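You operate a simulated robot arm through the tools that you are given. There is no shell and no other tool. Be economical: measure what you need, move in short steps, check, and stop when the job is done.

The job below is to be done with a simulated robot arm. You get a single attempt, and the scene is never put back.

JOB
Measure the white plunger; small green tray if it is within the limits, red if not.
Fine: leave the selector of the gauge stand at open.

The check looks at the end state, three seconds after you hand in, the way a careful person would. Anything else that was tipped, shoved, dropped, spilled or broken makes it a failure.

ROBOT AND FRAMES
A 6-joint arm with a two-finger parallel gripper, fixed in place. Base frame: the origin is at the foot of the arm, x ahead of it, y to its left, z up; the work surface is at about z = 0.794. Units: m, rad, N and s.
With the tool pointing down near the work surface it reaches from about 0.26 to 0.68 m from the base axis. Its first joint turns from -1.152 to 1.152 rad. Payload 2.9 kg.
The tool frame sits at the grasp point between the pads (the TCP): z along the fingers, y along the line on which they close. The tips reach 0.03 m beyond it. The gripper opens to 0.11 m. The fingers are 0.02 m wide and 0.01 m thick; the gripper's body (0.048 by 0.112 m) begins 0.055 m behind the TCP.
Orientation is that of the tool frame in the base frame, as a unit quaternion [x, y, z, w]. With the fingers straight down and closing along the base's y, the tool's x points along the base's -x, its y along +y and its z along -z.

CONTROLS
- The arm moves only by the tool step_arm. Its argument "motion" is a list of rows, each an object (a shift or turn left out is 0, a gripper value left out holds the last) with "dr": the turn, a rotation vector about the tool's x, y, z in rad, a list of three; "linear": the shift along the tool's x, y, z in m, a list of three; "fingers": the finger opening in m, from 0 to 0.11. In form: [{"dr": [ax, ay, az], "linear": [x, y, z], "fingers": fingers}, ...]. A call has 1 to 20 rows; each row shifts and turns the commanded pose from where the row before left it, along the tool's axes as they then stand. A row lasts 0.2 s, in which the tool goes at most 0.05 m and 0.15 rad; a call with a longer step from one row to the next is refused whole, and so is a gripper value outside its range. Where a pose cannot be reached the arm comes as near as it can. A force on the tool above 40 N (or 10 N above the force at the start of the call, whichever is more), or a blocked arm, ends the call early, and 0.2 s more pass. Each finger travels about 0.108 m/s and halts on what it meets, pressing with about 39 N; the grip force reading is that of the motor and also rises with nothing between the fingers. The clock runs only during rows and for 0.2 s after the last one: add rows that do not move to give the fingers time. The reply holds the time, the measured pose of the TCP, the force on the tool along the base axes, the opening and the grip force, in the units named above and with some noise.
- Cameras (640 x 400 px; columns grow to the right, rows downward): "scene" is fixed at [0.0876, 0.4366, 1.3918]; the picture's right is [-0.68, -0.73, 0.00], its down [-0.36, 0.33, -0.87] and it looks along [0.64, -0.60, -0.49] (base axes); focal length 310 px, centre (320, 200). "wrist" rides on the gripper at [-0.036, 0, -0.057] in the tool frame; the picture's right is [0.00, -1.00, 0.00], its down [0.97, 0.00, -0.24] and it looks along [0.24, 0.00, 0.97] (tool axes); focal length 218 px, centre (320, 200). There is no depth. A picture from a camera that has moved, and an enlarged one, comes with that camera's place and axes in the base frame and with its lens.
- capture(camera): a new picture of that camera. The clock stands still meanwhile.
- zoom(camera, box): a new picture of the part [left, top, right, bottom] of that camera's present view, enlarged. The clock stands still meanwhile.
- sign_off(): hands the job in; it is judged then, once.

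Go step by step. Nothing tells you positions but the pictures and the camera data: compare them with the known pose of the tool, close in by small moves and look again before you grip or let go. The budget is 120 turns and 68 pictures, counting those below and the enlarged ones. Unless the task says otherwise, let go and move clear before handing in, and close with one line.

The tools are called after ">>>" as a command line: name --argument value ..., lists and objects as JSON in quotes. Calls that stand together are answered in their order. step_arm: Moves the arm, as the interface text tells. Its arguments: {"type":"object","properties":{"motion":{"type":"array"}},"required":["motion"]} The other tools are called the same way: capture (camera) takes a picture; zoom (camera, box) takes an enlarged picture of a part of a camera's view; sign_off () hands the job in.

At the start:

```text
clock: 0.0
position: [0.3946, -0.0207, 1.1735]
ee_rot: [0.0, 1.0, 0.0, 0.0]
force: [0.7, 0.2, 0.0]
grip_width: 0.1099
gripper_force: 0.0
```

scene: 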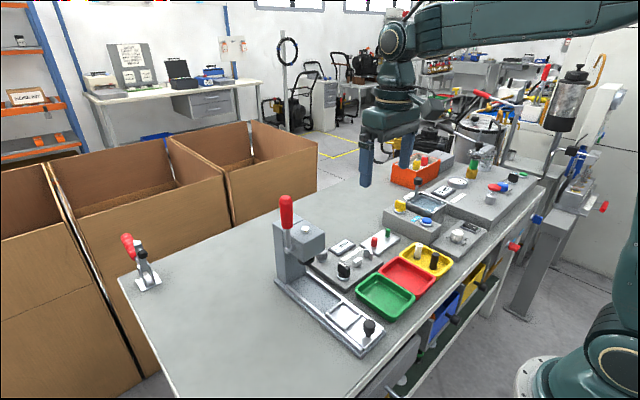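
wrist: 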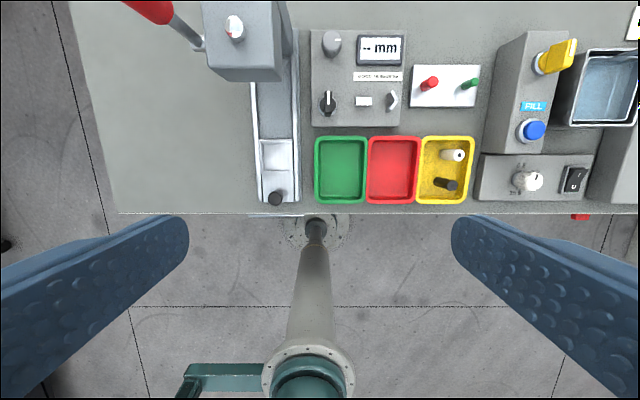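

I see a gauge stand (red lever, grey head, base), a panel with display and knobs, and green, red and yellow trays with a white and a black plunger in the yellow one. I'll zoom in first.

>>> zoom --camera "wrist" --box '[300, 10, 500, 135]'

>>> zoom --camera "scene" --box '[260, 190, 480, 360]'

>>> zoom --camera "wrist" --box '[120, 0, 480, 220]'

```text
3.20 times, centred on (400, 72) of wrist
camera zoom: at [0.4306, -0.0213, 1.229], right [0.0, -1.0, 0.0], down [-0.97, 0.0, 0.24], along [-0.24, 0.0, -0.97], focal length 698 px, centre (64, 608)
```

zoom: 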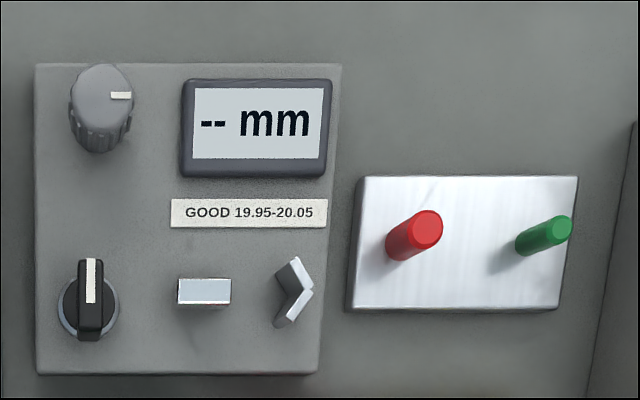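

```text
2.35 times, centred on (370, 275) of scene
camera zoom: at [0.0876, 0.4366, 1.3918], right [-0.68, -0.73, 0.0], down [-0.36, 0.33, -0.87], along [0.64, -0.6, -0.49], focal length 729 px, centre (202, 24)
```

zoom: 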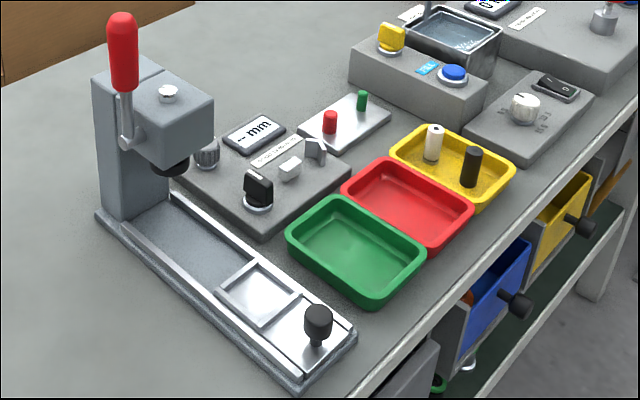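

```text
1.78 times, centred on (300, 110) of wrist
camera zoom: at [0.4306, -0.0213, 1.229], right [0.0, -1.0, 0.0], down [-0.97, 0.0, 0.24], along [-0.24, 0.0, -0.97], focal length 388 px, centre (356, 360)
```

zoom: 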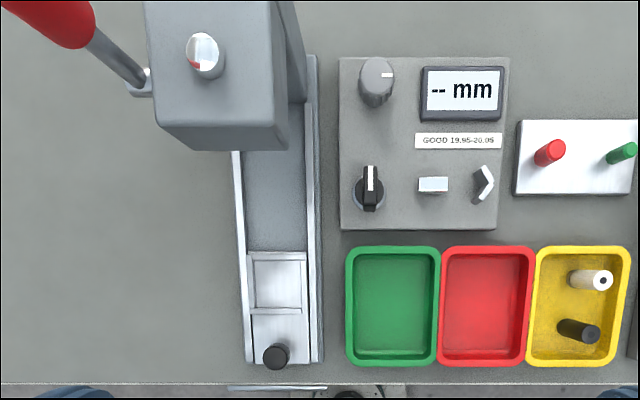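

The panel reads "GOOD 19.95-20.05". I need better views of the panel and the gauge stand, so I'm moving over them at a safe height.

>>> step_arm --motion '[{"linear": [-0.04, -0.013, 0.02]}, {"linear": [-0.04, -0.013, 0.02]}, {"linear": [-0.04, -0.014, 0.02]}, {"linear": [0, 0, 0.03]}, {}]'

>>> capture --camera "wrist"

>>> zoom --camera "scene" --box '[260, 180, 400, 270]'

>>> zoom --camera "scene" --box '[310, 225, 410, 290]'

```text
clock: 1.2
position: [0.5155, -0.0605, 1.083]
ee_rot: [0.0, 1.0, -0.001, 0.0]
force: [0.3, -0.2, -0.6]
grip_width: 0.1099
gripper_force: 0.0
```

```text
62 pictures are left
camera wrist: at [0.5502, -0.0601, 1.1398], right [0.0, -1.0, 0.0], down [-0.97, 0.0, 0.24], along [-0.24, 0.0, -0.97], focal length 218 px, centre (320, 200)
```

wrist: 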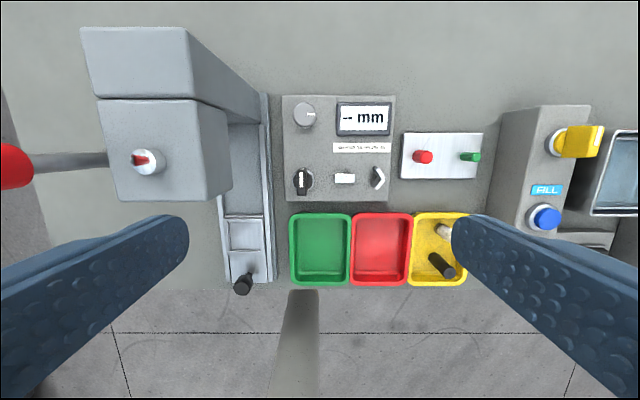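

```text
4.44 times, centred on (330, 225) of scene
camera zoom: at [0.0876, 0.4366, 1.3918], right [-0.68, -0.73, 0.0], down [-0.36, 0.33, -0.87], along [0.64, -0.6, -0.49], focal length 1378 px, centre (276, 89)
```

zoom: 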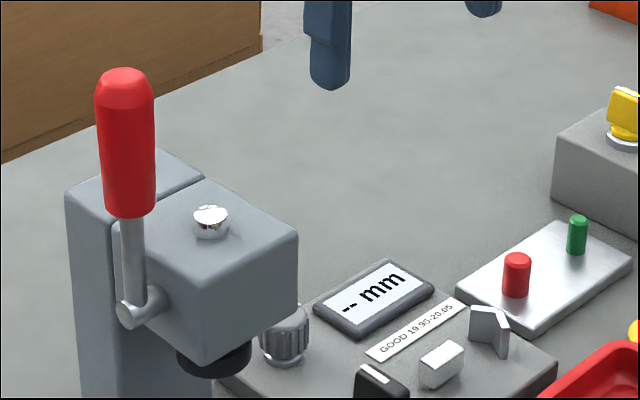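

```text
6.15 times, centred on (360, 258) of scene
camera zoom: at [0.0876, 0.4366, 1.3918], right [-0.68, -0.73, 0.0], down [-0.36, 0.33, -0.87], along [0.64, -0.6, -0.49], focal length 1908 px, centre (74, -154)
```

zoom: 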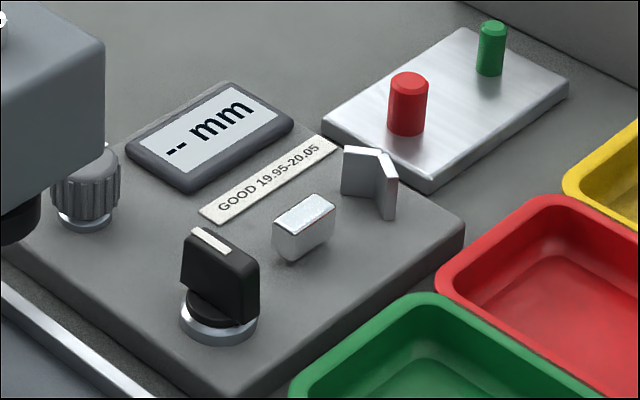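

Looking closely at the panel for labels around the selector and knob.

>>> zoom --camera "wrist" --box '[275, 90, 405, 210]'

>>> zoom --camera "wrist" --box '[80, 80, 290, 300]'

```text
3.33 times, centred on (340, 150) of wrist
camera zoom: at [0.5502, -0.0601, 1.1398], right [0.0, -1.0, 0.0], down [-0.97, 0.0, 0.24], along [-0.24, 0.0, -0.97], focal length 728 px, centre (253, 367)
```

zoom: 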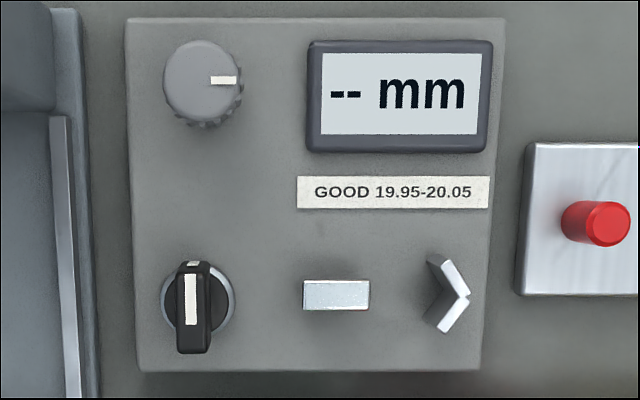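

```text
1.82 times, centred on (185, 190) of wrist
camera zoom: at [0.5502, -0.0601, 1.1398], right [0.0, -1.0, 0.0], down [-0.97, 0.0, 0.24], along [-0.24, 0.0, -0.97], focal length 397 px, centre (566, 218)
```

zoom: 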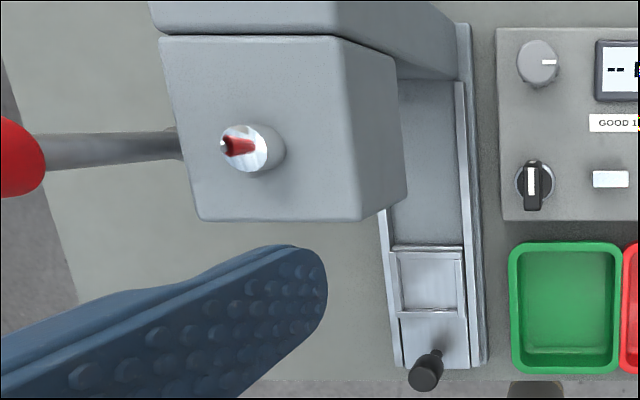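

The block and V-shaped piece on the panel look like gauge jaws: the plunger stands between them, the black selector closes them, and "GOOD 19.95-20.05" matches a diameter of about 20 mm. The selector sits close to the press head, so I'm turning the tool 90° to close along x, which keeps the gripper body narrow on that side.

>>> step_arm --motion '[{"linear": [0.02, 0, 0], "dr": [0, 0, 0.1428]}, {"dr": [0, 0, 0.1428]}, {"dr": [0, 0, 0.1428]}, {"dr": [0, 0, 0.1428]}, {"dr": [0, 0, 0.1428]}, {"dr": [0, 0, 0.1428]}, {"dr": [0, 0, 0.1428]}, {"dr": [0, 0, 0.1428]}, {"dr": [0, 0, 0.1428]}, {"dr": [0, 0, 0.1428]}, {"dr": [0, 0, 0.1428]}, {"linear": [-0.04, 0, 0]}, {"linear": [-0.04, 0, 0.02]}, {"linear": [-0.02, 0, 0.02]}, {}]'

>>> capture --camera "wrist"

```text
clock: 4.4
position: [0.4962, -0.1599, 1.0406]
ee_rot: [0.707, 0.707, 0.001, 0.0]
force: [0.4, 0.0, -0.1]
grip_width: 0.11
gripper_force: 0.2
```

```text
57 pictures are left
camera wrist: at [0.4956, -0.1961, 1.0968], right [-1.0, 0.0, 0.0], down [0.0, 0.97, 0.24], along [0.0, 0.24, -0.97], focal length 218 px, centre (320, 200)
```

wrist: 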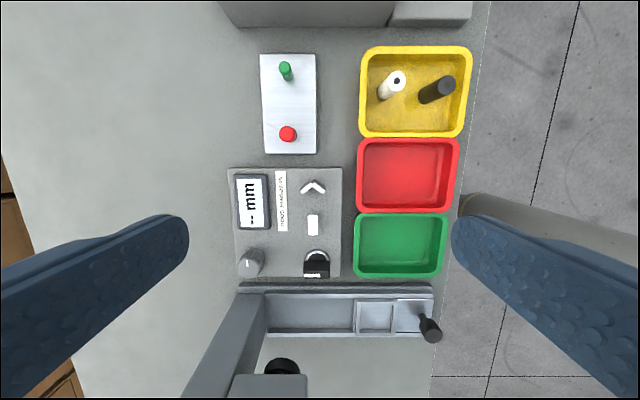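

The view is clear with the tool turned. I'm enlarging the jaws and the plunger for measurement.

>>> zoom --camera "wrist" --box '[226, 160, 354, 290]'

>>> zoom --camera "wrist" --box '[350, 40, 480, 145]'

```text
3.08 times, centred on (290, 225) of wrist
camera zoom: at [0.4956, -0.1961, 1.0968], right [-1.0, 0.0, 0.0], down [0.0, 0.97, 0.24], along [0.0, 0.24, -0.97], focal length 672 px, centre (412, 123)
```

zoom: 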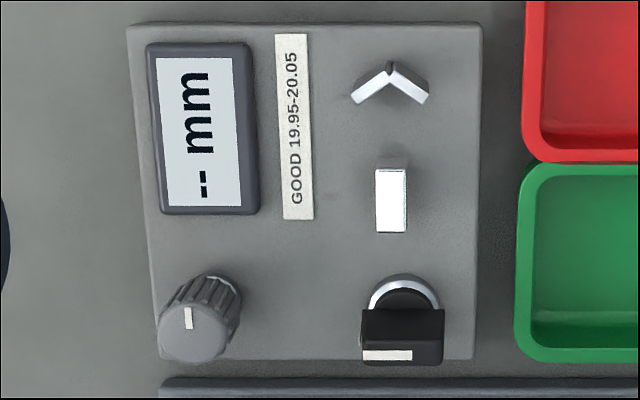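

```text
3.81 times, centred on (415, 92) of wrist
camera zoom: at [0.4956, -0.1961, 1.0968], right [-1.0, 0.0, 0.0], down [0.0, 0.97, 0.24], along [0.0, 0.24, -0.97], focal length 832 px, centre (-42, 610)
```

zoom: 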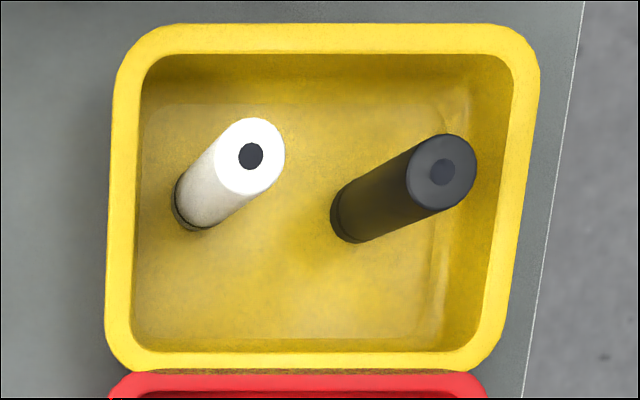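

White plunger is at about (0.415, -0.257) with its top near z 0.848; the jaws are centred at about (0.504, -0.13). Next I move above the plunger, narrow the fingers and look.

>>> step_arm --motion '[{"linear": [-0.03, -0.03, 0.0], "fingers": 0.05}, {"linear": [-0.03, -0.03, 0.0]}, {"linear": [-0.037, -0.021, 0.0]}, {"linear": [0, 0, 0.04]}, {"linear": [0, 0, 0.04]}, {"linear": [0, 0, 0.03]}, {}]'

>>> capture --camera "wrist"

>>> zoom --camera "scene" --box '[380, 190, 500, 270]'

```text
clock: 6.0
position: [0.4165, -0.2575, 0.9291]
ee_rot: [0.707, 0.707, 0.0, 0.0]
force: [0.0, 0.5, 0.1]
grip_width: 0.0502
gripper_force: 0.0
```

```text
54 pictures are left
camera wrist: at [0.4169, -0.2926, 0.9857], right [-1.0, 0.0, 0.0], down [0.0, 0.97, 0.24], along [0.0, 0.24, -0.97], focal length 218 px, centre (320, 200)
```

wrist: 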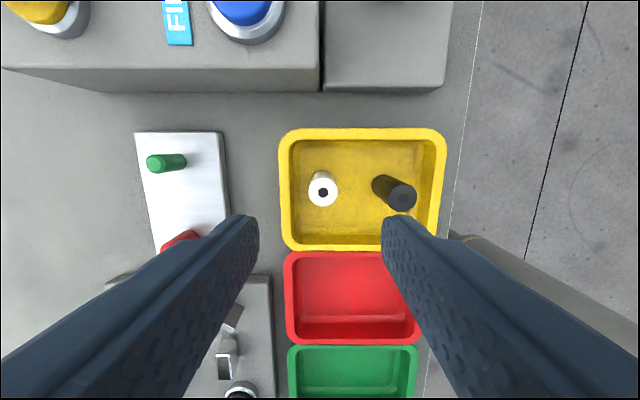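

```text
5.00 times, centred on (440, 230) of scene
camera zoom: at [0.0876, 0.4366, 1.3918], right [-0.68, -0.73, 0.0], down [-0.36, 0.33, -0.87], along [0.64, -0.6, -0.49], focal length 1550 px, centre (-280, 50)
```

zoom: 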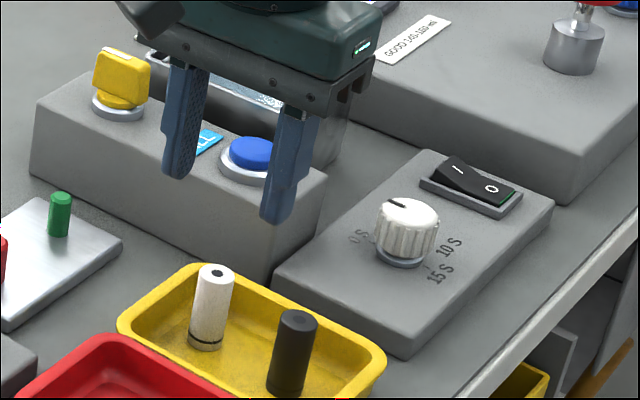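

The plunger is slightly further toward -y than the tool (about -0.263). I also noticed another "GOOD 145-180…" sign in the back, which I'll check. I'm correcting and descending partway first.

>>> step_arm --motion '[{"linear": [-0.005, -0.001, 0.02]}, {"linear": [0, 0, 0.02]}, {}]'

>>> capture --camera "wrist"

>>> zoom --camera "scene" --box '[400, 120, 560, 260]'

```text
clock: 6.8
position: [0.4146, -0.2626, 0.8912]
ee_rot: [0.707, 0.707, 0.0, 0.0]
force: [-0.7, 0.2, 0.4]
grip_width: 0.0503
gripper_force: 0.0
```

```text
52 pictures are left
camera wrist: at [0.414, -0.2989, 0.9475], right [-1.0, 0.0, 0.0], down [0.0, 0.97, 0.24], along [0.0, 0.24, -0.97], focal length 218 px, centre (320, 200)
```

wrist: 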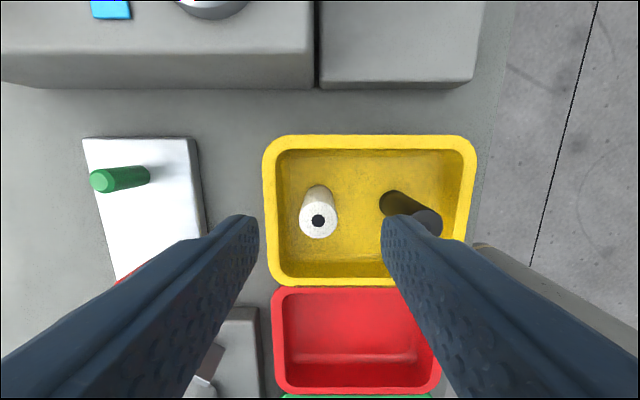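

```text
2.86 times, centred on (480, 190) of scene
camera zoom: at [0.0876, 0.4366, 1.3918], right [-0.68, -0.73, 0.0], down [-0.36, 0.33, -0.87], along [0.64, -0.6, -0.49], focal length 886 px, centre (-137, 229)
```

zoom: 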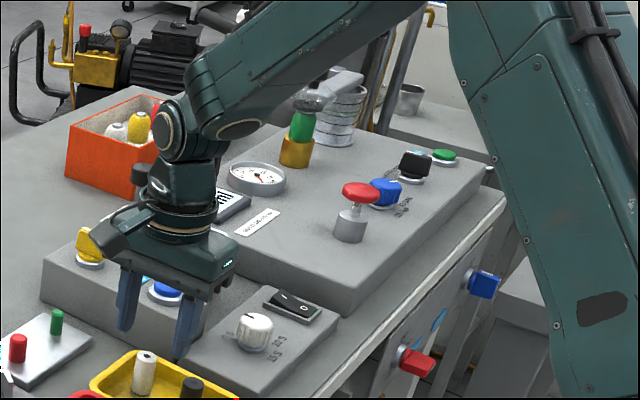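

Plunger centred within 2 mm. I narrow to 0.04 to stay clear of the black plunger, descend and grip the upper part.

>>> step_arm --motion '[{"linear": [-0.002, 0, 0], "fingers": 0.04}, {"linear": [0, 0, 0.015]}, {"linear": [0, 0, 0.016]}, {}, {"fingers": 0.0}, {}, {}, {}]'

>>> zoom --camera "scene" --box '[380, 190, 500, 270]'

```text
clock: 8.6
position: [0.4122, -0.2657, 0.8598]
ee_rot: [0.707, 0.707, 0.0, 0.0]
force: [0.2, 0.3, 0.2]
grip_width: 0.0186
gripper_force: 39.0
```

```text
5.00 times, centred on (440, 230) of scene
camera zoom: at [0.0876, 0.4366, 1.3918], right [-0.68, -0.73, 0.0], down [-0.36, 0.33, -0.87], along [0.64, -0.6, -0.49], focal length 1550 px, centre (-280, 50)
```

zoom: 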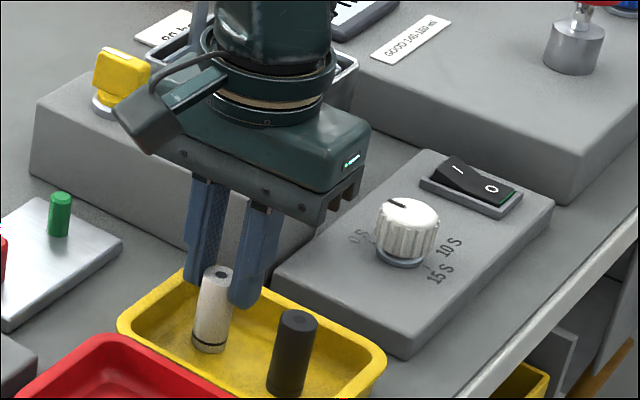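

Gripped. I lift and move above the jaws.

>>> step_arm --motion '[{"linear": [0, 0, -0.03]}, {"linear": [0, 0, -0.04]}, {"linear": [0, 0, -0.03]}, {"linear": [0.033, 0.023, 0]}, {"linear": [0.033, 0.023, 0]}, {"linear": [0.033, 0.023, 0]}, {"linear": [0.033, 0.023, 0]}, {}]'

>>> capture --camera "wrist"

>>> zoom --camera "scene" --box '[310, 200, 430, 280]'

```text
clock: 10.4
position: [0.5061, -0.1326, 0.9607]
ee_rot: [0.707, 0.707, -0.001, 0.0]
force: [0.4, 0.6, -0.4]
grip_width: 0.0184
gripper_force: 38.8
```

```text
49 pictures are left
camera wrist: at [0.5061, -0.1688, 1.0163], right [-1.0, 0.0, 0.0], down [0.0, 0.97, 0.24], along [0.0, 0.24, -0.97], focal length 218 px, centre (320, 200)
```

wrist: 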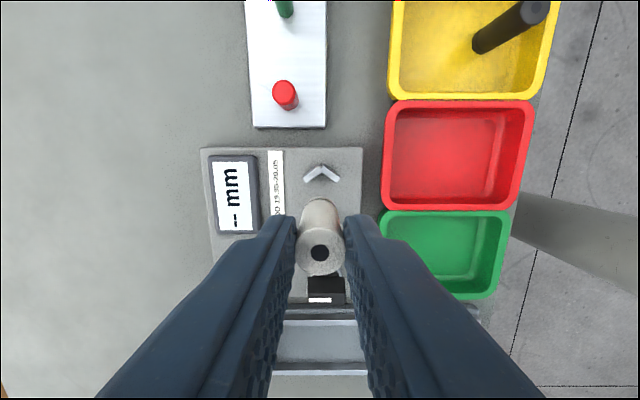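

```text
5.00 times, centred on (370, 240) of scene
camera zoom: at [0.0876, 0.4366, 1.3918], right [-0.68, -0.73, 0.0], down [-0.36, 0.33, -0.87], along [0.64, -0.6, -0.49], focal length 1550 px, centre (70, 0)
```

zoom: 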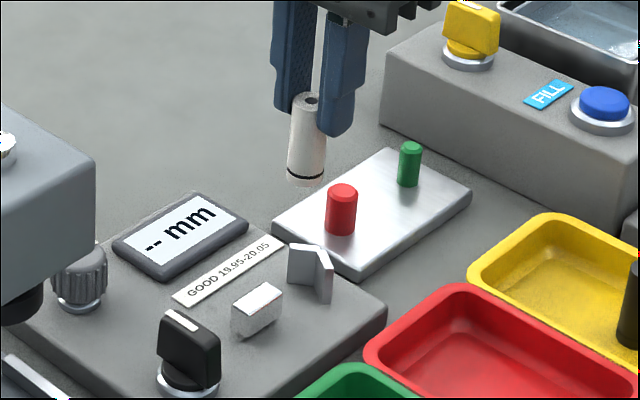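

The plunger is above the gap. I shift about -1.5 mm in x and descend toward the panel, then look again.

>>> step_arm --motion '[{"linear": [0.001, -0.0015, 0.02]}, {"linear": [0, 0, 0.02]}, {"linear": [0, 0, 0.012]}, {}]'

>>> zoom --camera "scene" --box '[330, 220, 410, 275]'

>>> capture --camera "wrist"

```text
clock: 11.4
position: [0.5032, -0.131, 0.9088]
ee_rot: [0.707, 0.707, 0.0, 0.0]
force: [-0.2, 0.6, -0.2]
grip_width: 0.0183
gripper_force: 39.1
```

```text
7.27 times, centred on (370, 248) of scene
camera zoom: at [0.0876, 0.4366, 1.3918], right [-0.68, -0.73, 0.0], down [-0.36, 0.33, -0.87], along [0.64, -0.6, -0.49], focal length 2255 px, centre (-44, -146)
```

zoom: 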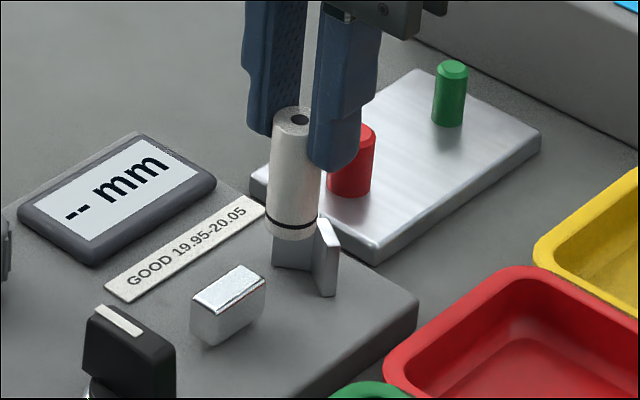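

```text
46 pictures are left
camera wrist: at [0.5034, -0.1673, 0.9651], right [-1.0, 0.0, 0.0], down [0.0, 0.97, 0.24], along [0.0, 0.24, -0.97], focal length 218 px, centre (320, 200)
```

wrist: 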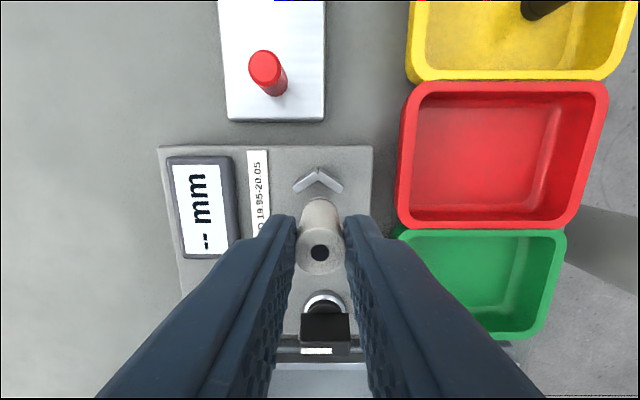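

The alignment is good, so I lower in small steps until it touches down.

>>> step_arm --motion '[{"linear": [0, 0.001, 0.008]}, {"linear": [0, 0, 0.006]}, {"linear": [0, 0, 0.004]}, {}]'

>>> zoom --camera "scene" --box '[330, 220, 410, 275]'

```text
clock: 12.4
position: [0.5036, -0.1333, 0.8921]
ee_rot: [0.707, 0.707, 0.0, 0.001]
force: [0.2, 0.0, -0.8]
grip_width: 0.0184
gripper_force: 38.9
```

```text
7.27 times, centred on (370, 248) of scene
camera zoom: at [0.0876, 0.4366, 1.3918], right [-0.68, -0.73, 0.0], down [-0.36, 0.33, -0.87], along [0.64, -0.6, -0.49], focal length 2255 px, centre (-44, -146)
```

zoom: 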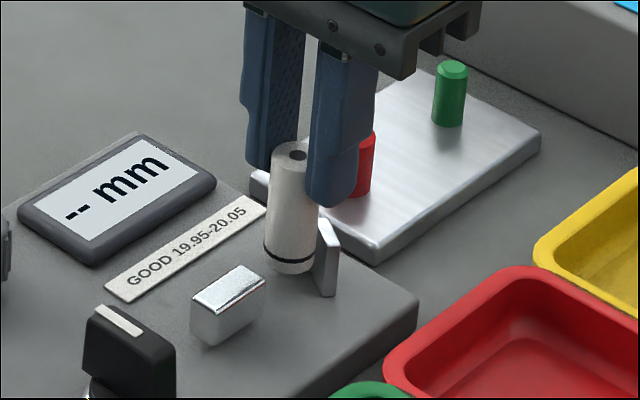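

>>> step_arm --motion '[{"linear": [0, 0, 0.002]}, {"linear": [0, 0, 0.002]}, {"linear": [0, 0, 0.002]}, {"linear": [0, 0, 0.001]}, {}]'

>>> zoom --camera "scene" --box '[330, 220, 410, 275]'

```text
clock: 13.6
position: [0.5036, -0.131, 0.8836]
ee_rot: [0.707, 0.707, -0.001, 0.0]
force: [-0.3, 0.6, -0.4]
grip_width: 0.0183
gripper_force: 38.6
```

```text
7.27 times, centred on (370, 248) of scene
camera zoom: at [0.0876, 0.4366, 1.3918], right [-0.68, -0.73, 0.0], down [-0.36, 0.33, -0.87], along [0.64, -0.6, -0.49], focal length 2255 px, centre (-44, -146)
```

zoom: 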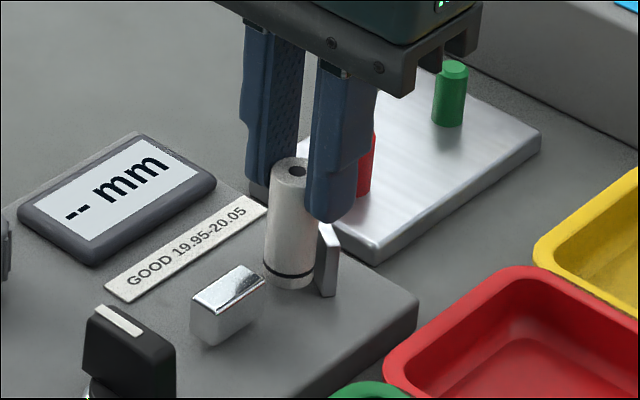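

>>> step_arm --motion '[{"linear": [0, 0, 0.0015]}, {"linear": [0, 0, 0.001]}, {"linear": [0, 0, 0.001]}, {}]'

```text
clock: 14.6
position: [0.5034, -0.133, 0.8803]
ee_rot: [0.707, 0.707, -0.001, 0.001]
force: [-0.3, 0.0, -0.2]
grip_width: 0.0183
gripper_force: 39.2
```

>>> step_arm --motion '[{"linear": [0, 0, 0.001]}, {"linear": [0, 0, 0.001]}, {}]'

>>> zoom --camera "scene" --box '[340, 230, 400, 275]'

```text
clock: 15.4
position: [0.5036, -0.1326, 0.8781]
ee_rot: [0.707, 0.707, 0.0, 0.0]
force: [-0.2, -0.4, -1.1]
grip_width: 0.0183
gripper_force: 39.1
```

```text
8.89 times, centred on (370, 252) of scene
camera zoom: at [0.0876, 0.4366, 1.3918], right [-0.68, -0.73, 0.0], down [-0.36, 0.33, -0.87], along [0.64, -0.6, -0.49], focal length 2756 px, centre (-124, -267)
```

zoom: 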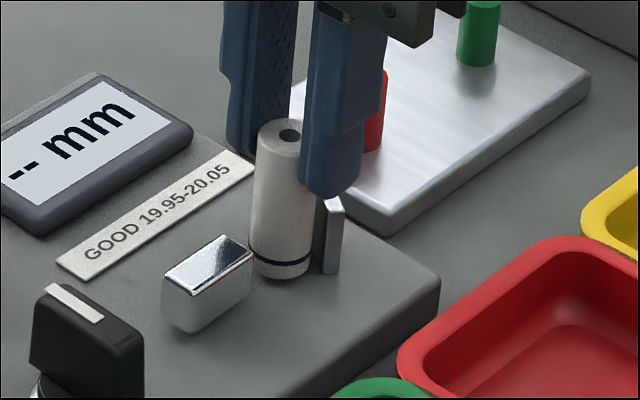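

>>> step_arm --motion '[{"linear": [0, 0, 0.001]}, {}]'

```text
clock: 16.0
position: [0.505, -0.1327, 0.877]
ee_rot: [0.707, 0.707, 0.0, 0.0]
force: [0.3, -0.4, -0.6]
grip_width: 0.0183
gripper_force: 39.2
```

>>> step_arm --motion '[{"linear": [0, 0, 0.001]}, {}]'

>>> capture --camera "wrist"

```text
clock: 16.6
position: [0.5053, -0.1329, 0.8775]
ee_rot: [0.707, 0.707, 0.0, -0.001]
force: [0.6, 0.0, -1.1]
grip_width: 0.0184
gripper_force: 39.3
```

```text
42 pictures are left
camera wrist: at [0.5043, -0.1685, 0.9335], right [-1.0, 0.0, 0.0], down [0.0, 0.97, 0.24], along [0.0, 0.24, -0.97], focal length 218 px, centre (320, 200)
```

wrist: 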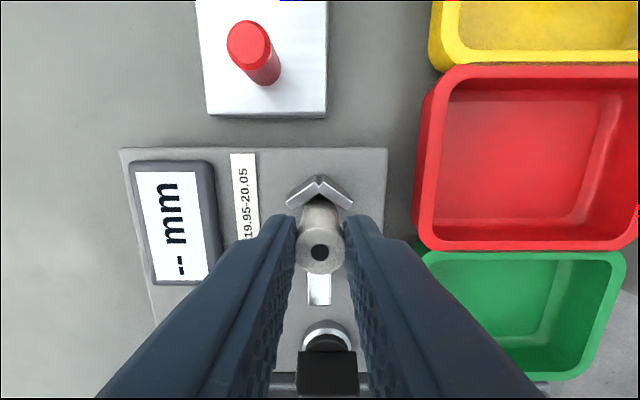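

>>> step_arm --motion '[{"linear": [0, 0, 0.001]}, {}]'

>>> step_arm --motion '[{"linear": [0, 0, 0.001]}, {}]'

```text
clock: 17.2
position: [0.5046, -0.1331, 0.8755]
ee_rot: [0.707, 0.707, 0.0, 0.0]
force: [-0.4, -0.2, -0.2]
grip_width: 0.0187
gripper_force: 39.0
```

```text
clock: 17.8
position: [0.5033, -0.1325, 0.8748]
ee_rot: [0.707, 0.707, 0.0, -0.001]
force: [-1.1, -0.8, 4.6]
grip_width: 0.0185
gripper_force: 39.3
```

The force rose to 4.6 N, so it has touched the panel. I release and rise.

>>> step_arm --motion '[{"fingers": 0.045}, {}, {}, {"linear": [0, 0, -0.03]}, {"linear": [0, 0, -0.04]}, {}]'

>>> capture --camera "wrist"

>>> zoom --camera "scene" --box '[320, 220, 400, 275]'

```text
clock: 19.2
position: [0.5063, -0.1309, 0.9454]
ee_rot: [0.707, 0.707, 0.0, 0.0]
force: [0.9, 0.6, -0.2]
grip_width: 0.045
gripper_force: 0.0
```

```text
41 pictures are left
camera wrist: at [0.5058, -0.1672, 1.003], right [-1.0, 0.0, 0.0], down [0.0, 0.97, 0.24], along [0.0, 0.24, -0.97], focal length 218 px, centre (320, 200)
```

wrist: 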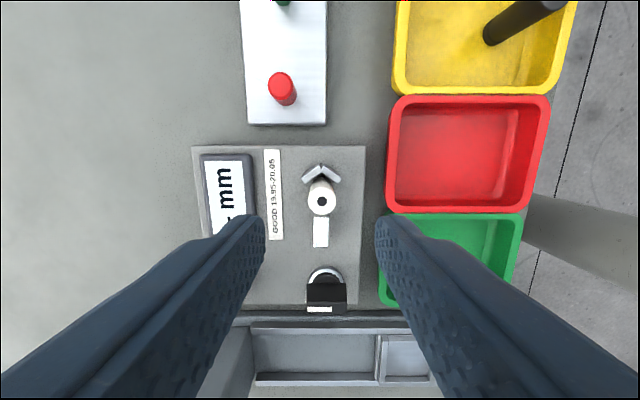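

```text
7.27 times, centred on (360, 248) of scene
camera zoom: at [0.0876, 0.4366, 1.3918], right [-0.68, -0.73, 0.0], down [-0.36, 0.33, -0.87], along [0.64, -0.6, -0.49], focal length 2255 px, centre (29, -146)
```

zoom: 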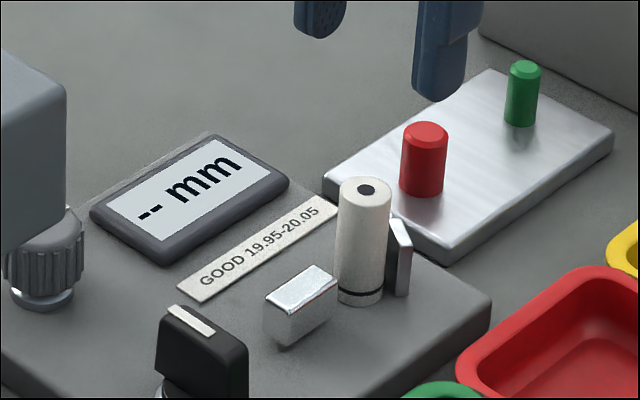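

The plunger is standing between block and V. The selector bar is about 31 mm long in x, centred near (0.5005, -0.038), top near z 0.858. I plan to grip it by its two ends and turn it, so next I hover above it and look.

>>> step_arm --motion '[{"linear": [0.035, -0.0015, 0], "fingers": 0.05}, {"linear": [0.035, -0.001, 0]}, {"linear": [0.0245, -0.001, 0]}, {}]'

>>> capture --camera "wrist"

>>> zoom --camera "scene" --box '[280, 200, 380, 280]'

```text
clock: 20.2
position: [0.5007, -0.0377, 0.9453]
ee_rot: [0.707, 0.707, 0.0, 0.0]
force: [-0.3, 0.6, 0.1]
grip_width: 0.0501
gripper_force: 0.1
```

```text
39 pictures are left
camera wrist: at [0.5008, -0.0736, 1.0012], right [-1.0, 0.0, 0.0], down [0.0, 0.97, 0.24], along [0.0, 0.24, -0.97], focal length 218 px, centre (320, 200)
```

wrist: 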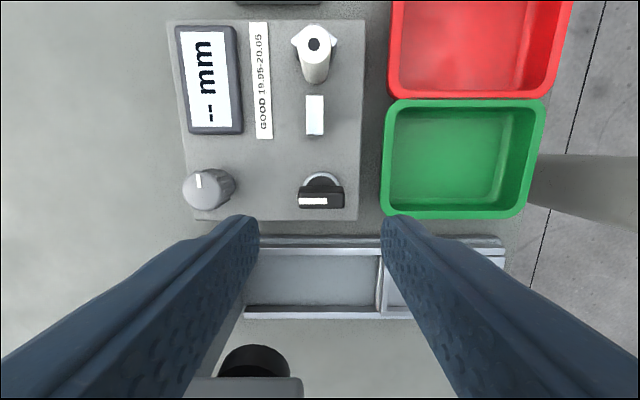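

```text
5.00 times, centred on (330, 240) of scene
camera zoom: at [0.0876, 0.4366, 1.3918], right [-0.68, -0.73, 0.0], down [-0.36, 0.33, -0.87], along [0.64, -0.6, -0.49], focal length 1550 px, centre (270, 0)
```

zoom: 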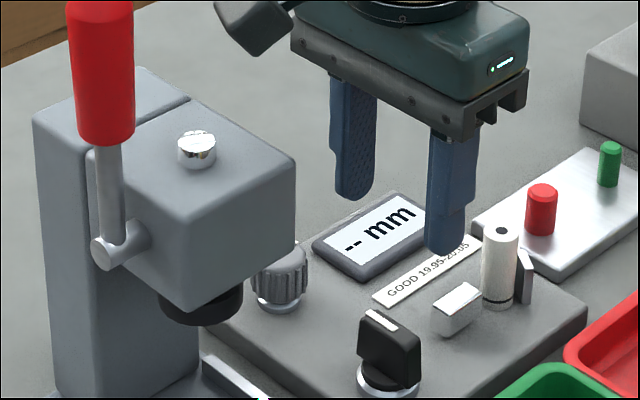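

Centred on the selector. I descend around the bar's ends.

>>> step_arm --motion '[{"linear": [0, -0.0005, 0.03]}, {"linear": [0, 0, 0.025]}, {"linear": [0, 0, 0.017]}, {}]'

>>> zoom --camera "scene" --box '[280, 200, 380, 280]'

>>> capture --camera "wrist"

```text
clock: 21.0
position: [0.5027, -0.037, 0.8846]
ee_rot: [0.705, 0.71, 0.006, 0.004]
force: [0.4, -1.2, 4.2]
grip_width: 0.0499
gripper_force: 0.1
stopped in row 4: the force on the tool passed its limit (the readings are from after the stop); the commanded pose is now the measured one
```

```text
5.00 times, centred on (330, 240) of scene
camera zoom: at [0.0875, 0.4366, 1.3918], right [-0.68, -0.73, 0.0], down [-0.36, 0.33, -0.87], along [0.64, -0.6, -0.49], focal length 1550 px, centre (270, 0)
```

zoom: 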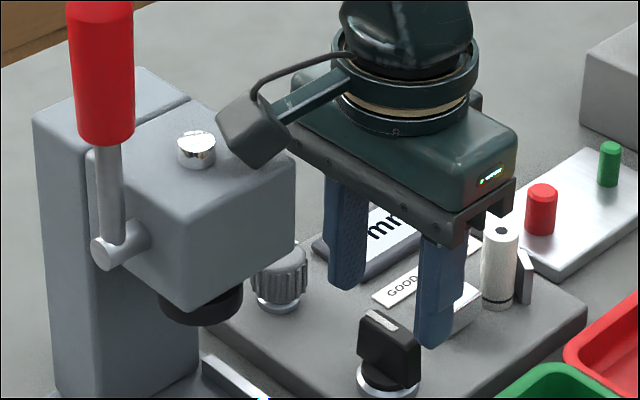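

```text
36 pictures are left
camera wrist: at [0.5025, -0.0732, 0.9409], right [-1.0, -0.01, -0.01], down [-0.01, 0.97, 0.24], along [0.01, 0.24, -0.97], focal length 218 px, centre (320, 200)
```

wrist: 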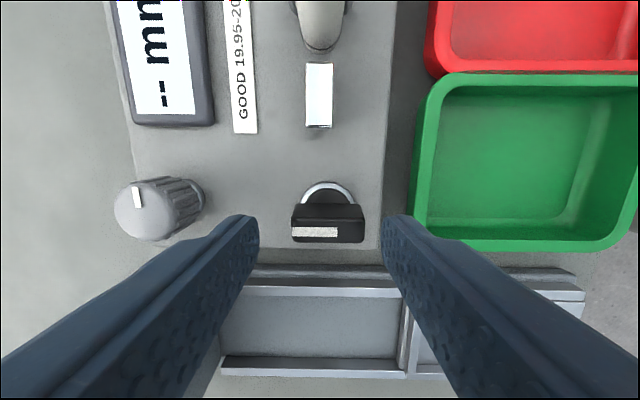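

A box-like protrusion on the tool's +x side met the top of the press head, and the call stopped. I back straight up, then turn the tool by 180° so the protrusion faces away from the press.

>>> step_arm --motion '[{"linear": [0, 0, -0.02]}, {"linear": [0, 0, -0.04]}, {"linear": [0, 0, -0.04]}, {"linear": [-0.04, 0, -0.04]}, {}]'

>>> capture --camera "scene"

```text
refused: row 4 steps farther than a row can; nothing moved
```

```text
35 pictures are left
```

scene: 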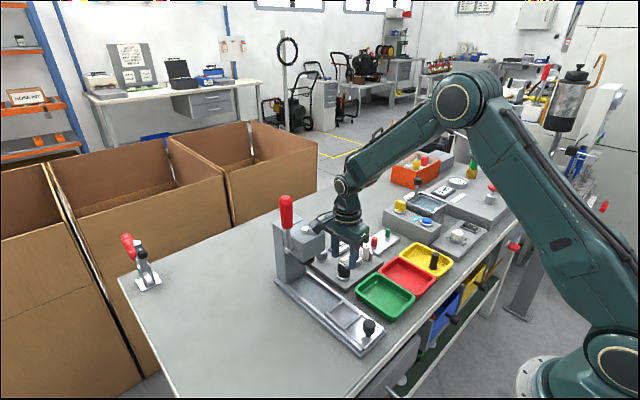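

>>> step_arm --motion '[{"linear": [0, 0, -0.02]}, {"linear": [0, 0, -0.04]}, {"linear": [0, 0, -0.04]}, {"linear": [-0.03, 0, -0.03]}, {"linear": [-0.03, 0, 0]}, {}]'

```text
clock: 22.4
position: [0.5029, -0.0991, 1.0163]
ee_rot: [0.705, 0.709, 0.006, 0.003]
force: [0.0, 0.0, -0.2]
grip_width: 0.0501
gripper_force: 0.0
```

Clear. I correct the small tilt and turn back through 180°.

>>> step_arm --motion '[{"dr": [0.0127, -0.0042, 0.0057]}, {"dr": [0, 0, -0.1428]}, {"dr": [0, 0, -0.1428]}, {"dr": [0, 0, -0.1428]}, {"dr": [0, 0, -0.1428]}, {"dr": [0, 0, -0.1428]}, {"dr": [0, 0, -0.1428]}, {"dr": [0, 0, -0.1428]}, {"dr": [0, 0, -0.1428]}, {"dr": [0, 0, -0.1428]}, {"dr": [0, 0, -0.1428]}, {"dr": [0, 0, -0.1428]}, {}]'

>>> step_arm --motion '[{"dr": [0, 0, -0.1428]}, {"dr": [0, 0, -0.1428]}, {"dr": [0, 0, -0.1428]}, {"dr": [0, 0, -0.1428]}, {"dr": [0, 0, -0.1428]}, {"dr": [0, 0, -0.1428]}, {"dr": [0, 0, -0.1428]}, {"dr": [0, 0, -0.1428]}, {"dr": [0, 0, -0.1428]}, {"dr": [0, 0, -0.1428]}, {"dr": [0, 0, -0.1428]}, {}]'

>>> capture --camera "wrist"

>>> zoom --camera "scene" --box '[260, 160, 420, 290]'

```text
clock: 25.2
position: [0.5023, -0.0977, 1.0142]
ee_rot: [-0.002, 1.0, 0.0, 0.0]
force: [0.0, 0.3, 0.6]
grip_width: 0.05
gripper_force: 0.1
```

```text
clock: 27.8
position: [0.5034, -0.0983, 1.0129]
ee_rot: [0.708, -0.706, 0.001, 0.001]
force: [0.0, 0.8, -0.6]
grip_width: 0.0501
gripper_force: 0.2
```

```text
34 pictures are left
camera wrist: at [0.502, -0.0617, 1.0708], right [1.0, 0.0, 0.0], down [0.0, -0.97, 0.24], along [0.0, -0.24, -0.97], focal length 218 px, centre (320, 200)
```

wrist: 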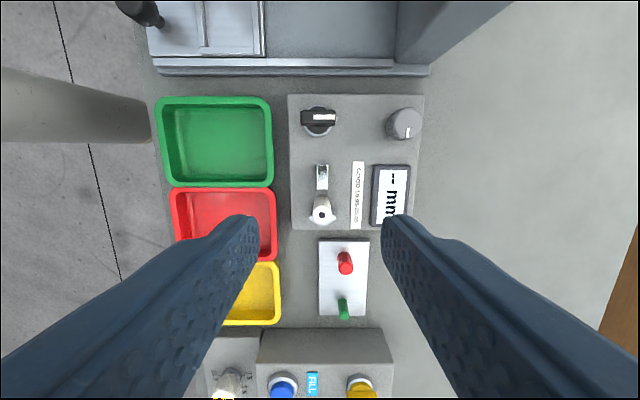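

```text
3.08 times, centred on (340, 225) of scene
camera zoom: at [0.0876, 0.4366, 1.3918], right [-0.68, -0.73, 0.0], down [-0.36, 0.33, -0.87], along [0.64, -0.6, -0.49], focal length 954 px, centre (258, 123)
```

zoom: 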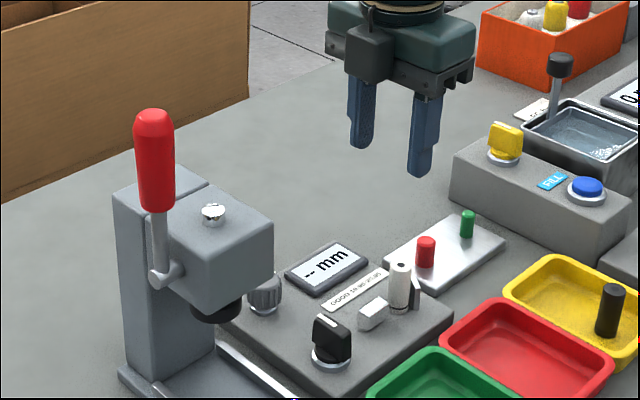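

With this orientation the camera housing faces the press, so I'll lean the tool about its closing axis (top toward -y). The pads stay parallel to the bar's ends and everything moves away from the press.

>>> step_arm --motion '[{"dr": [0, -0.15, 0]}, {"dr": [0, -0.15, 0]}, {"linear": [-0.0095, 0.001, 0.031]}, {"linear": [-0.0095, 0.001, 0.031]}, {"linear": [-0.0094, 0.001, 0.0306]}, {}]'

>>> capture --camera "wrist"

>>> zoom --camera "scene" --box '[260, 180, 400, 290]'

```text
clock: 29.2
position: [0.5001, -0.0405, 0.9335]
ee_rot: [0.7, -0.699, -0.106, -0.106]
force: [-0.7, -0.1, 0.3]
grip_width: 0.0499
gripper_force: 0.1
```

```text
32 pictures are left
camera wrist: at [0.4996, -0.0234, 0.9977], right [1.0, 0.0, 0.0], down [0.0, -1.0, -0.06], along [0.0, 0.06, -1.0], focal length 218 px, centre (320, 200)
```

wrist: 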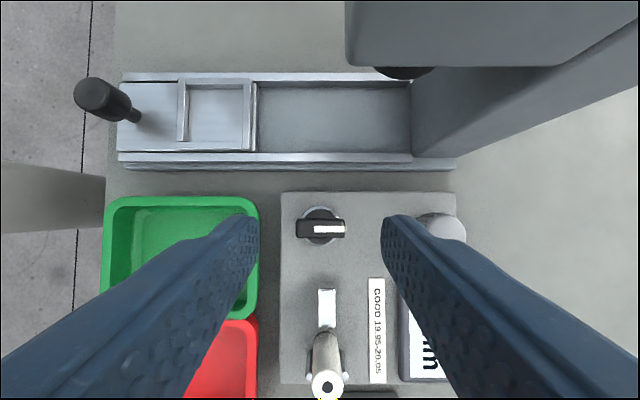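

```text
3.64 times, centred on (330, 235) of scene
camera zoom: at [0.0876, 0.4366, 1.3918], right [-0.68, -0.73, 0.0], down [-0.36, 0.33, -0.87], along [0.64, -0.6, -0.49], focal length 1127 px, centre (284, 73)
```

zoom: 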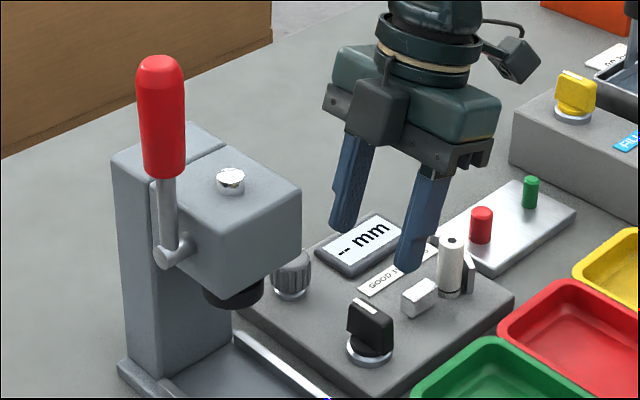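

The view is clear and the bar is centred in x, with its axis at y ≈ -0.035. I lower vertically by 4 cm and check.

>>> step_arm --motion '[{"linear": [0.006, 0, 0.0191]}, {"linear": [0.006, 0, 0.0191]}, {}, {}]'

>>> capture --camera "wrist"

```text
clock: 30.2
position: [0.4999, -0.0431, 0.8933]
ee_rot: [0.7, -0.699, -0.105, -0.105]
force: [0.0, 0.3, 0.2]
grip_width: 0.05
gripper_force: 0.1
```

```text
30 pictures are left
camera wrist: at [0.4998, -0.0248, 0.9584], right [1.0, 0.0, 0.0], down [0.0, -1.0, -0.06], along [0.0, 0.06, -1.0], focal length 218 px, centre (320, 200)
```

wrist: 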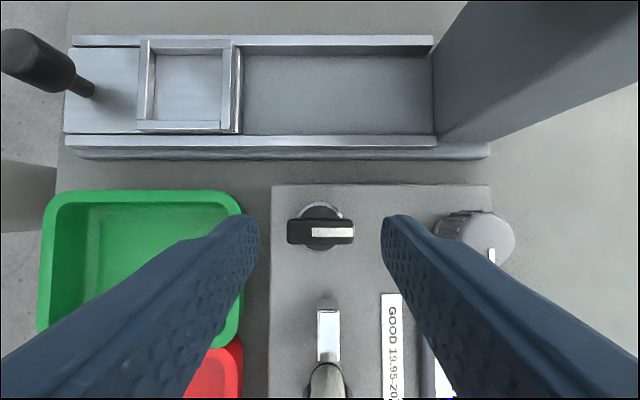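

>>> step_arm --motion '[{"linear": [0.002, 0, 0.012]}, {"linear": [0.0018, 0, 0.012]}, {}]'

>>> zoom --camera "wrist" --box '[220, 160, 420, 285]'

>>> zoom --camera "scene" --box '[280, 200, 380, 280]'

```text
clock: 31.0
position: [0.4974, -0.0389, 0.8703]
ee_rot: [0.7, -0.699, -0.106, -0.105]
force: [-0.3, -0.3, 0.1]
grip_width: 0.0502
gripper_force: 0.0
```

```text
3.20 times, centred on (320, 222) of wrist
camera zoom: at [0.4967, -0.0214, 0.9345], right [1.0, 0.0, 0.0], down [0.0, -1.0, -0.06], along [0.0, 0.06, -1.0], focal length 698 px, centre (320, 128)
```

zoom: 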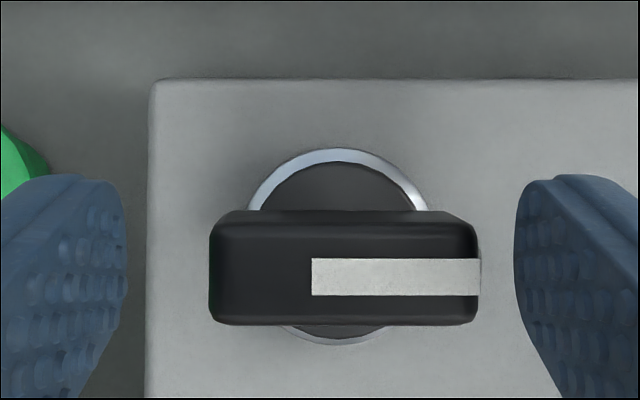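

```text
5.00 times, centred on (330, 240) of scene
camera zoom: at [0.0876, 0.4366, 1.3918], right [-0.68, -0.73, 0.0], down [-0.36, 0.33, -0.87], along [0.64, -0.6, -0.49], focal length 1550 px, centre (270, 0)
```

zoom: 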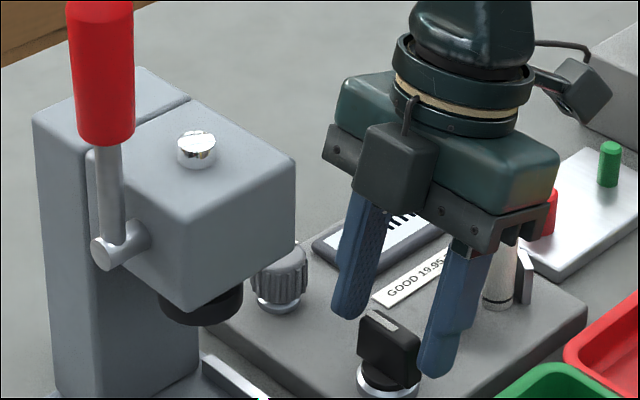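

The bar is about 2.5 mm toward +x of the finger centre. I shift and close on it.

>>> step_arm --motion '[{"linear": [0, -0.0025, 0]}, {"fingers": 0.038}, {}]'

>>> zoom --camera "wrist" --box '[220, 160, 420, 285]'

```text
clock: 31.8
position: [0.4996, -0.0397, 0.8694]
ee_rot: [0.7, -0.699, -0.105, -0.105]
force: [0.0, 0.4, -0.3]
grip_width: 0.0381
gripper_force: 0.0
```

```text
3.20 times, centred on (320, 222) of wrist
camera zoom: at [0.4993, -0.0218, 0.9346], right [1.0, 0.0, 0.0], down [0.0, -1.0, -0.06], along [0.0, 0.06, -1.0], focal length 698 px, centre (320, 128)
```

zoom: 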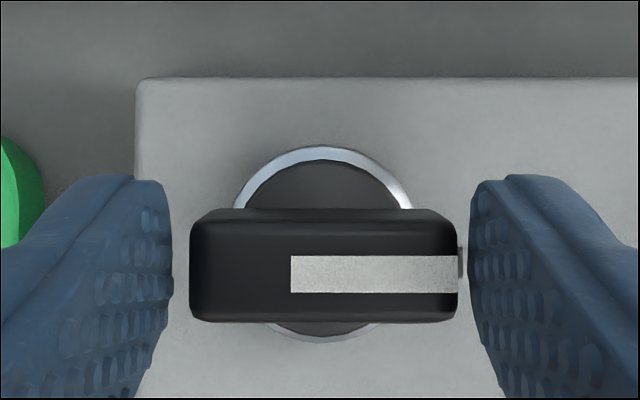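

Centred. I close and turn clockwise a little.

>>> step_arm --motion '[{"fingers": 0.02}, {}, {}, {"dr": [0.0385, 0, 0.124], "linear": [0, 0.0008, 0]}, {"dr": [0.0385, 0, 0.124], "linear": [0, 0.0008, 0]}, {"dr": [0.0385, 0, 0.124], "linear": [0, 0.0008, 0]}, {}]'

>>> capture --camera "wrist"

```text
clock: 33.4
position: [0.4972, -0.0386, 0.8693]
ee_rot: [-0.551, 0.821, 0.082, 0.125]
force: [-5.0, 2.7, 20.2]
grip_width: 0.035
gripper_force: 44.3
```

```text
26 pictures are left
camera wrist: at [0.5044, -0.0229, 0.9347], right [0.93, -0.38, 0.0], down [-0.38, -0.92, -0.06], along [0.02, 0.05, -1.0], focal length 218 px, centre (320, 200)
```

wrist: 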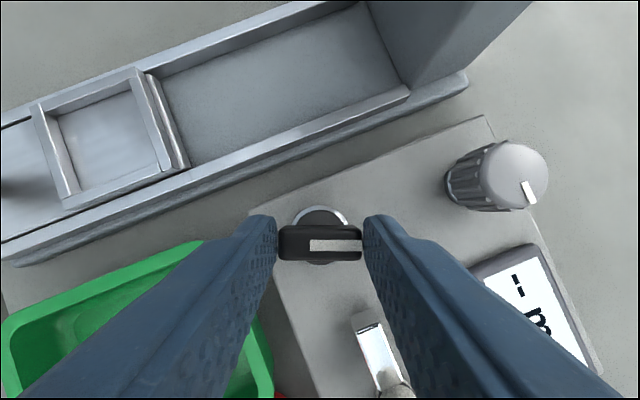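

The knob turns with the gripper. I continue clockwise.

>>> step_arm --motion '[{"dr": [0.0385, 0, 0.124], "linear": [0, 0.0008, -0.0005]}, {"dr": [0.0385, 0, 0.124], "linear": [0, 0.0008, -0.0005]}, {"dr": [0.0385, 0, 0.124], "linear": [0, 0.0008, 0]}, {}]'

>>> capture --camera "wrist"

```text
clock: 34.4
position: [0.4962, -0.038, 0.8703]
ee_rot: [-0.381, 0.913, 0.056, 0.139]
force: [-5.9, 2.8, 17.5]
grip_width: 0.0351
gripper_force: 45.3
```

```text
25 pictures are left
camera wrist: at [0.5086, -0.0256, 0.9346], right [0.71, -0.7, 0.0], down [-0.7, -0.71, -0.06], along [0.04, 0.04, -1.0], focal length 218 px, centre (320, 200)
```

wrist: 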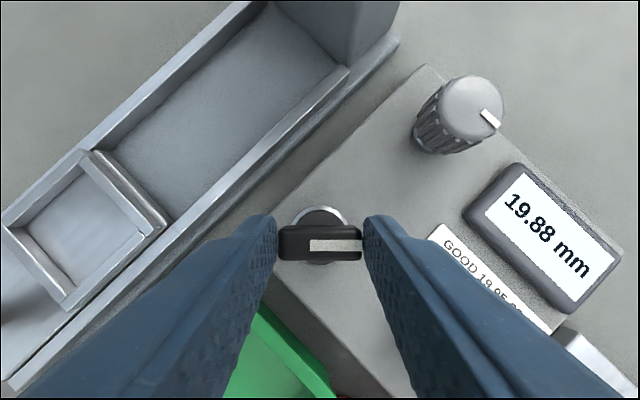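

The display shows 19.88 mm. I check it and whether the selector is fully turned.

>>> zoom --camera "scene" --box '[290, 210, 400, 285]'

>>> step_arm --motion '[{"dr": [0.0385, 0, 0.124], "linear": [0, 0.0008, 0]}, {"dr": [0.0385, 0, 0.124], "linear": [0, 0.0008, 0]}, {}]'

>>> capture --camera "wrist"

```text
5.33 times, centred on (345, 248) of scene
camera zoom: at [0.0872, 0.4367, 1.3918], right [-0.68, -0.73, 0.0], down [-0.36, 0.33, -0.87], along [0.64, -0.6, -0.49], focal length 1653 px, centre (187, -53)
```

zoom: 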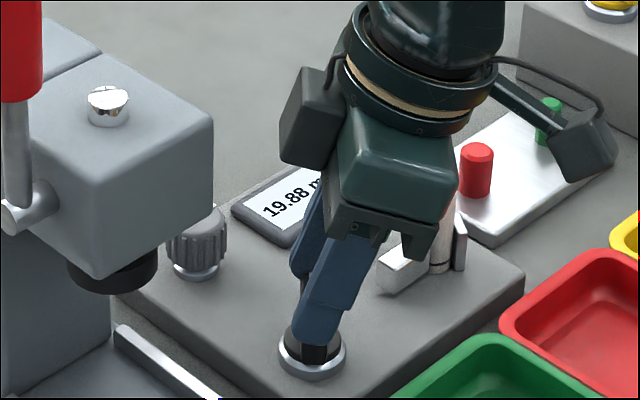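

```text
clock: 35.2
position: [0.4956, -0.0376, 0.8694]
ee_rot: [-0.261, 0.954, 0.039, 0.144]
force: [3.6, 8.0, 7.7]
grip_width: 0.0347
gripper_force: 44.5
```

```text
23 pictures are left
camera wrist: at [0.5106, -0.0281, 0.9346], right [0.51, -0.86, 0.0], down [-0.86, -0.51, -0.06], along [0.05, 0.03, -1.0], focal length 218 px, centre (320, 200)
```

wrist: 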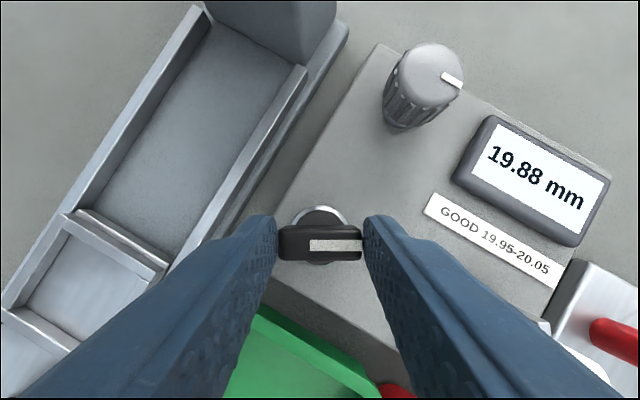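

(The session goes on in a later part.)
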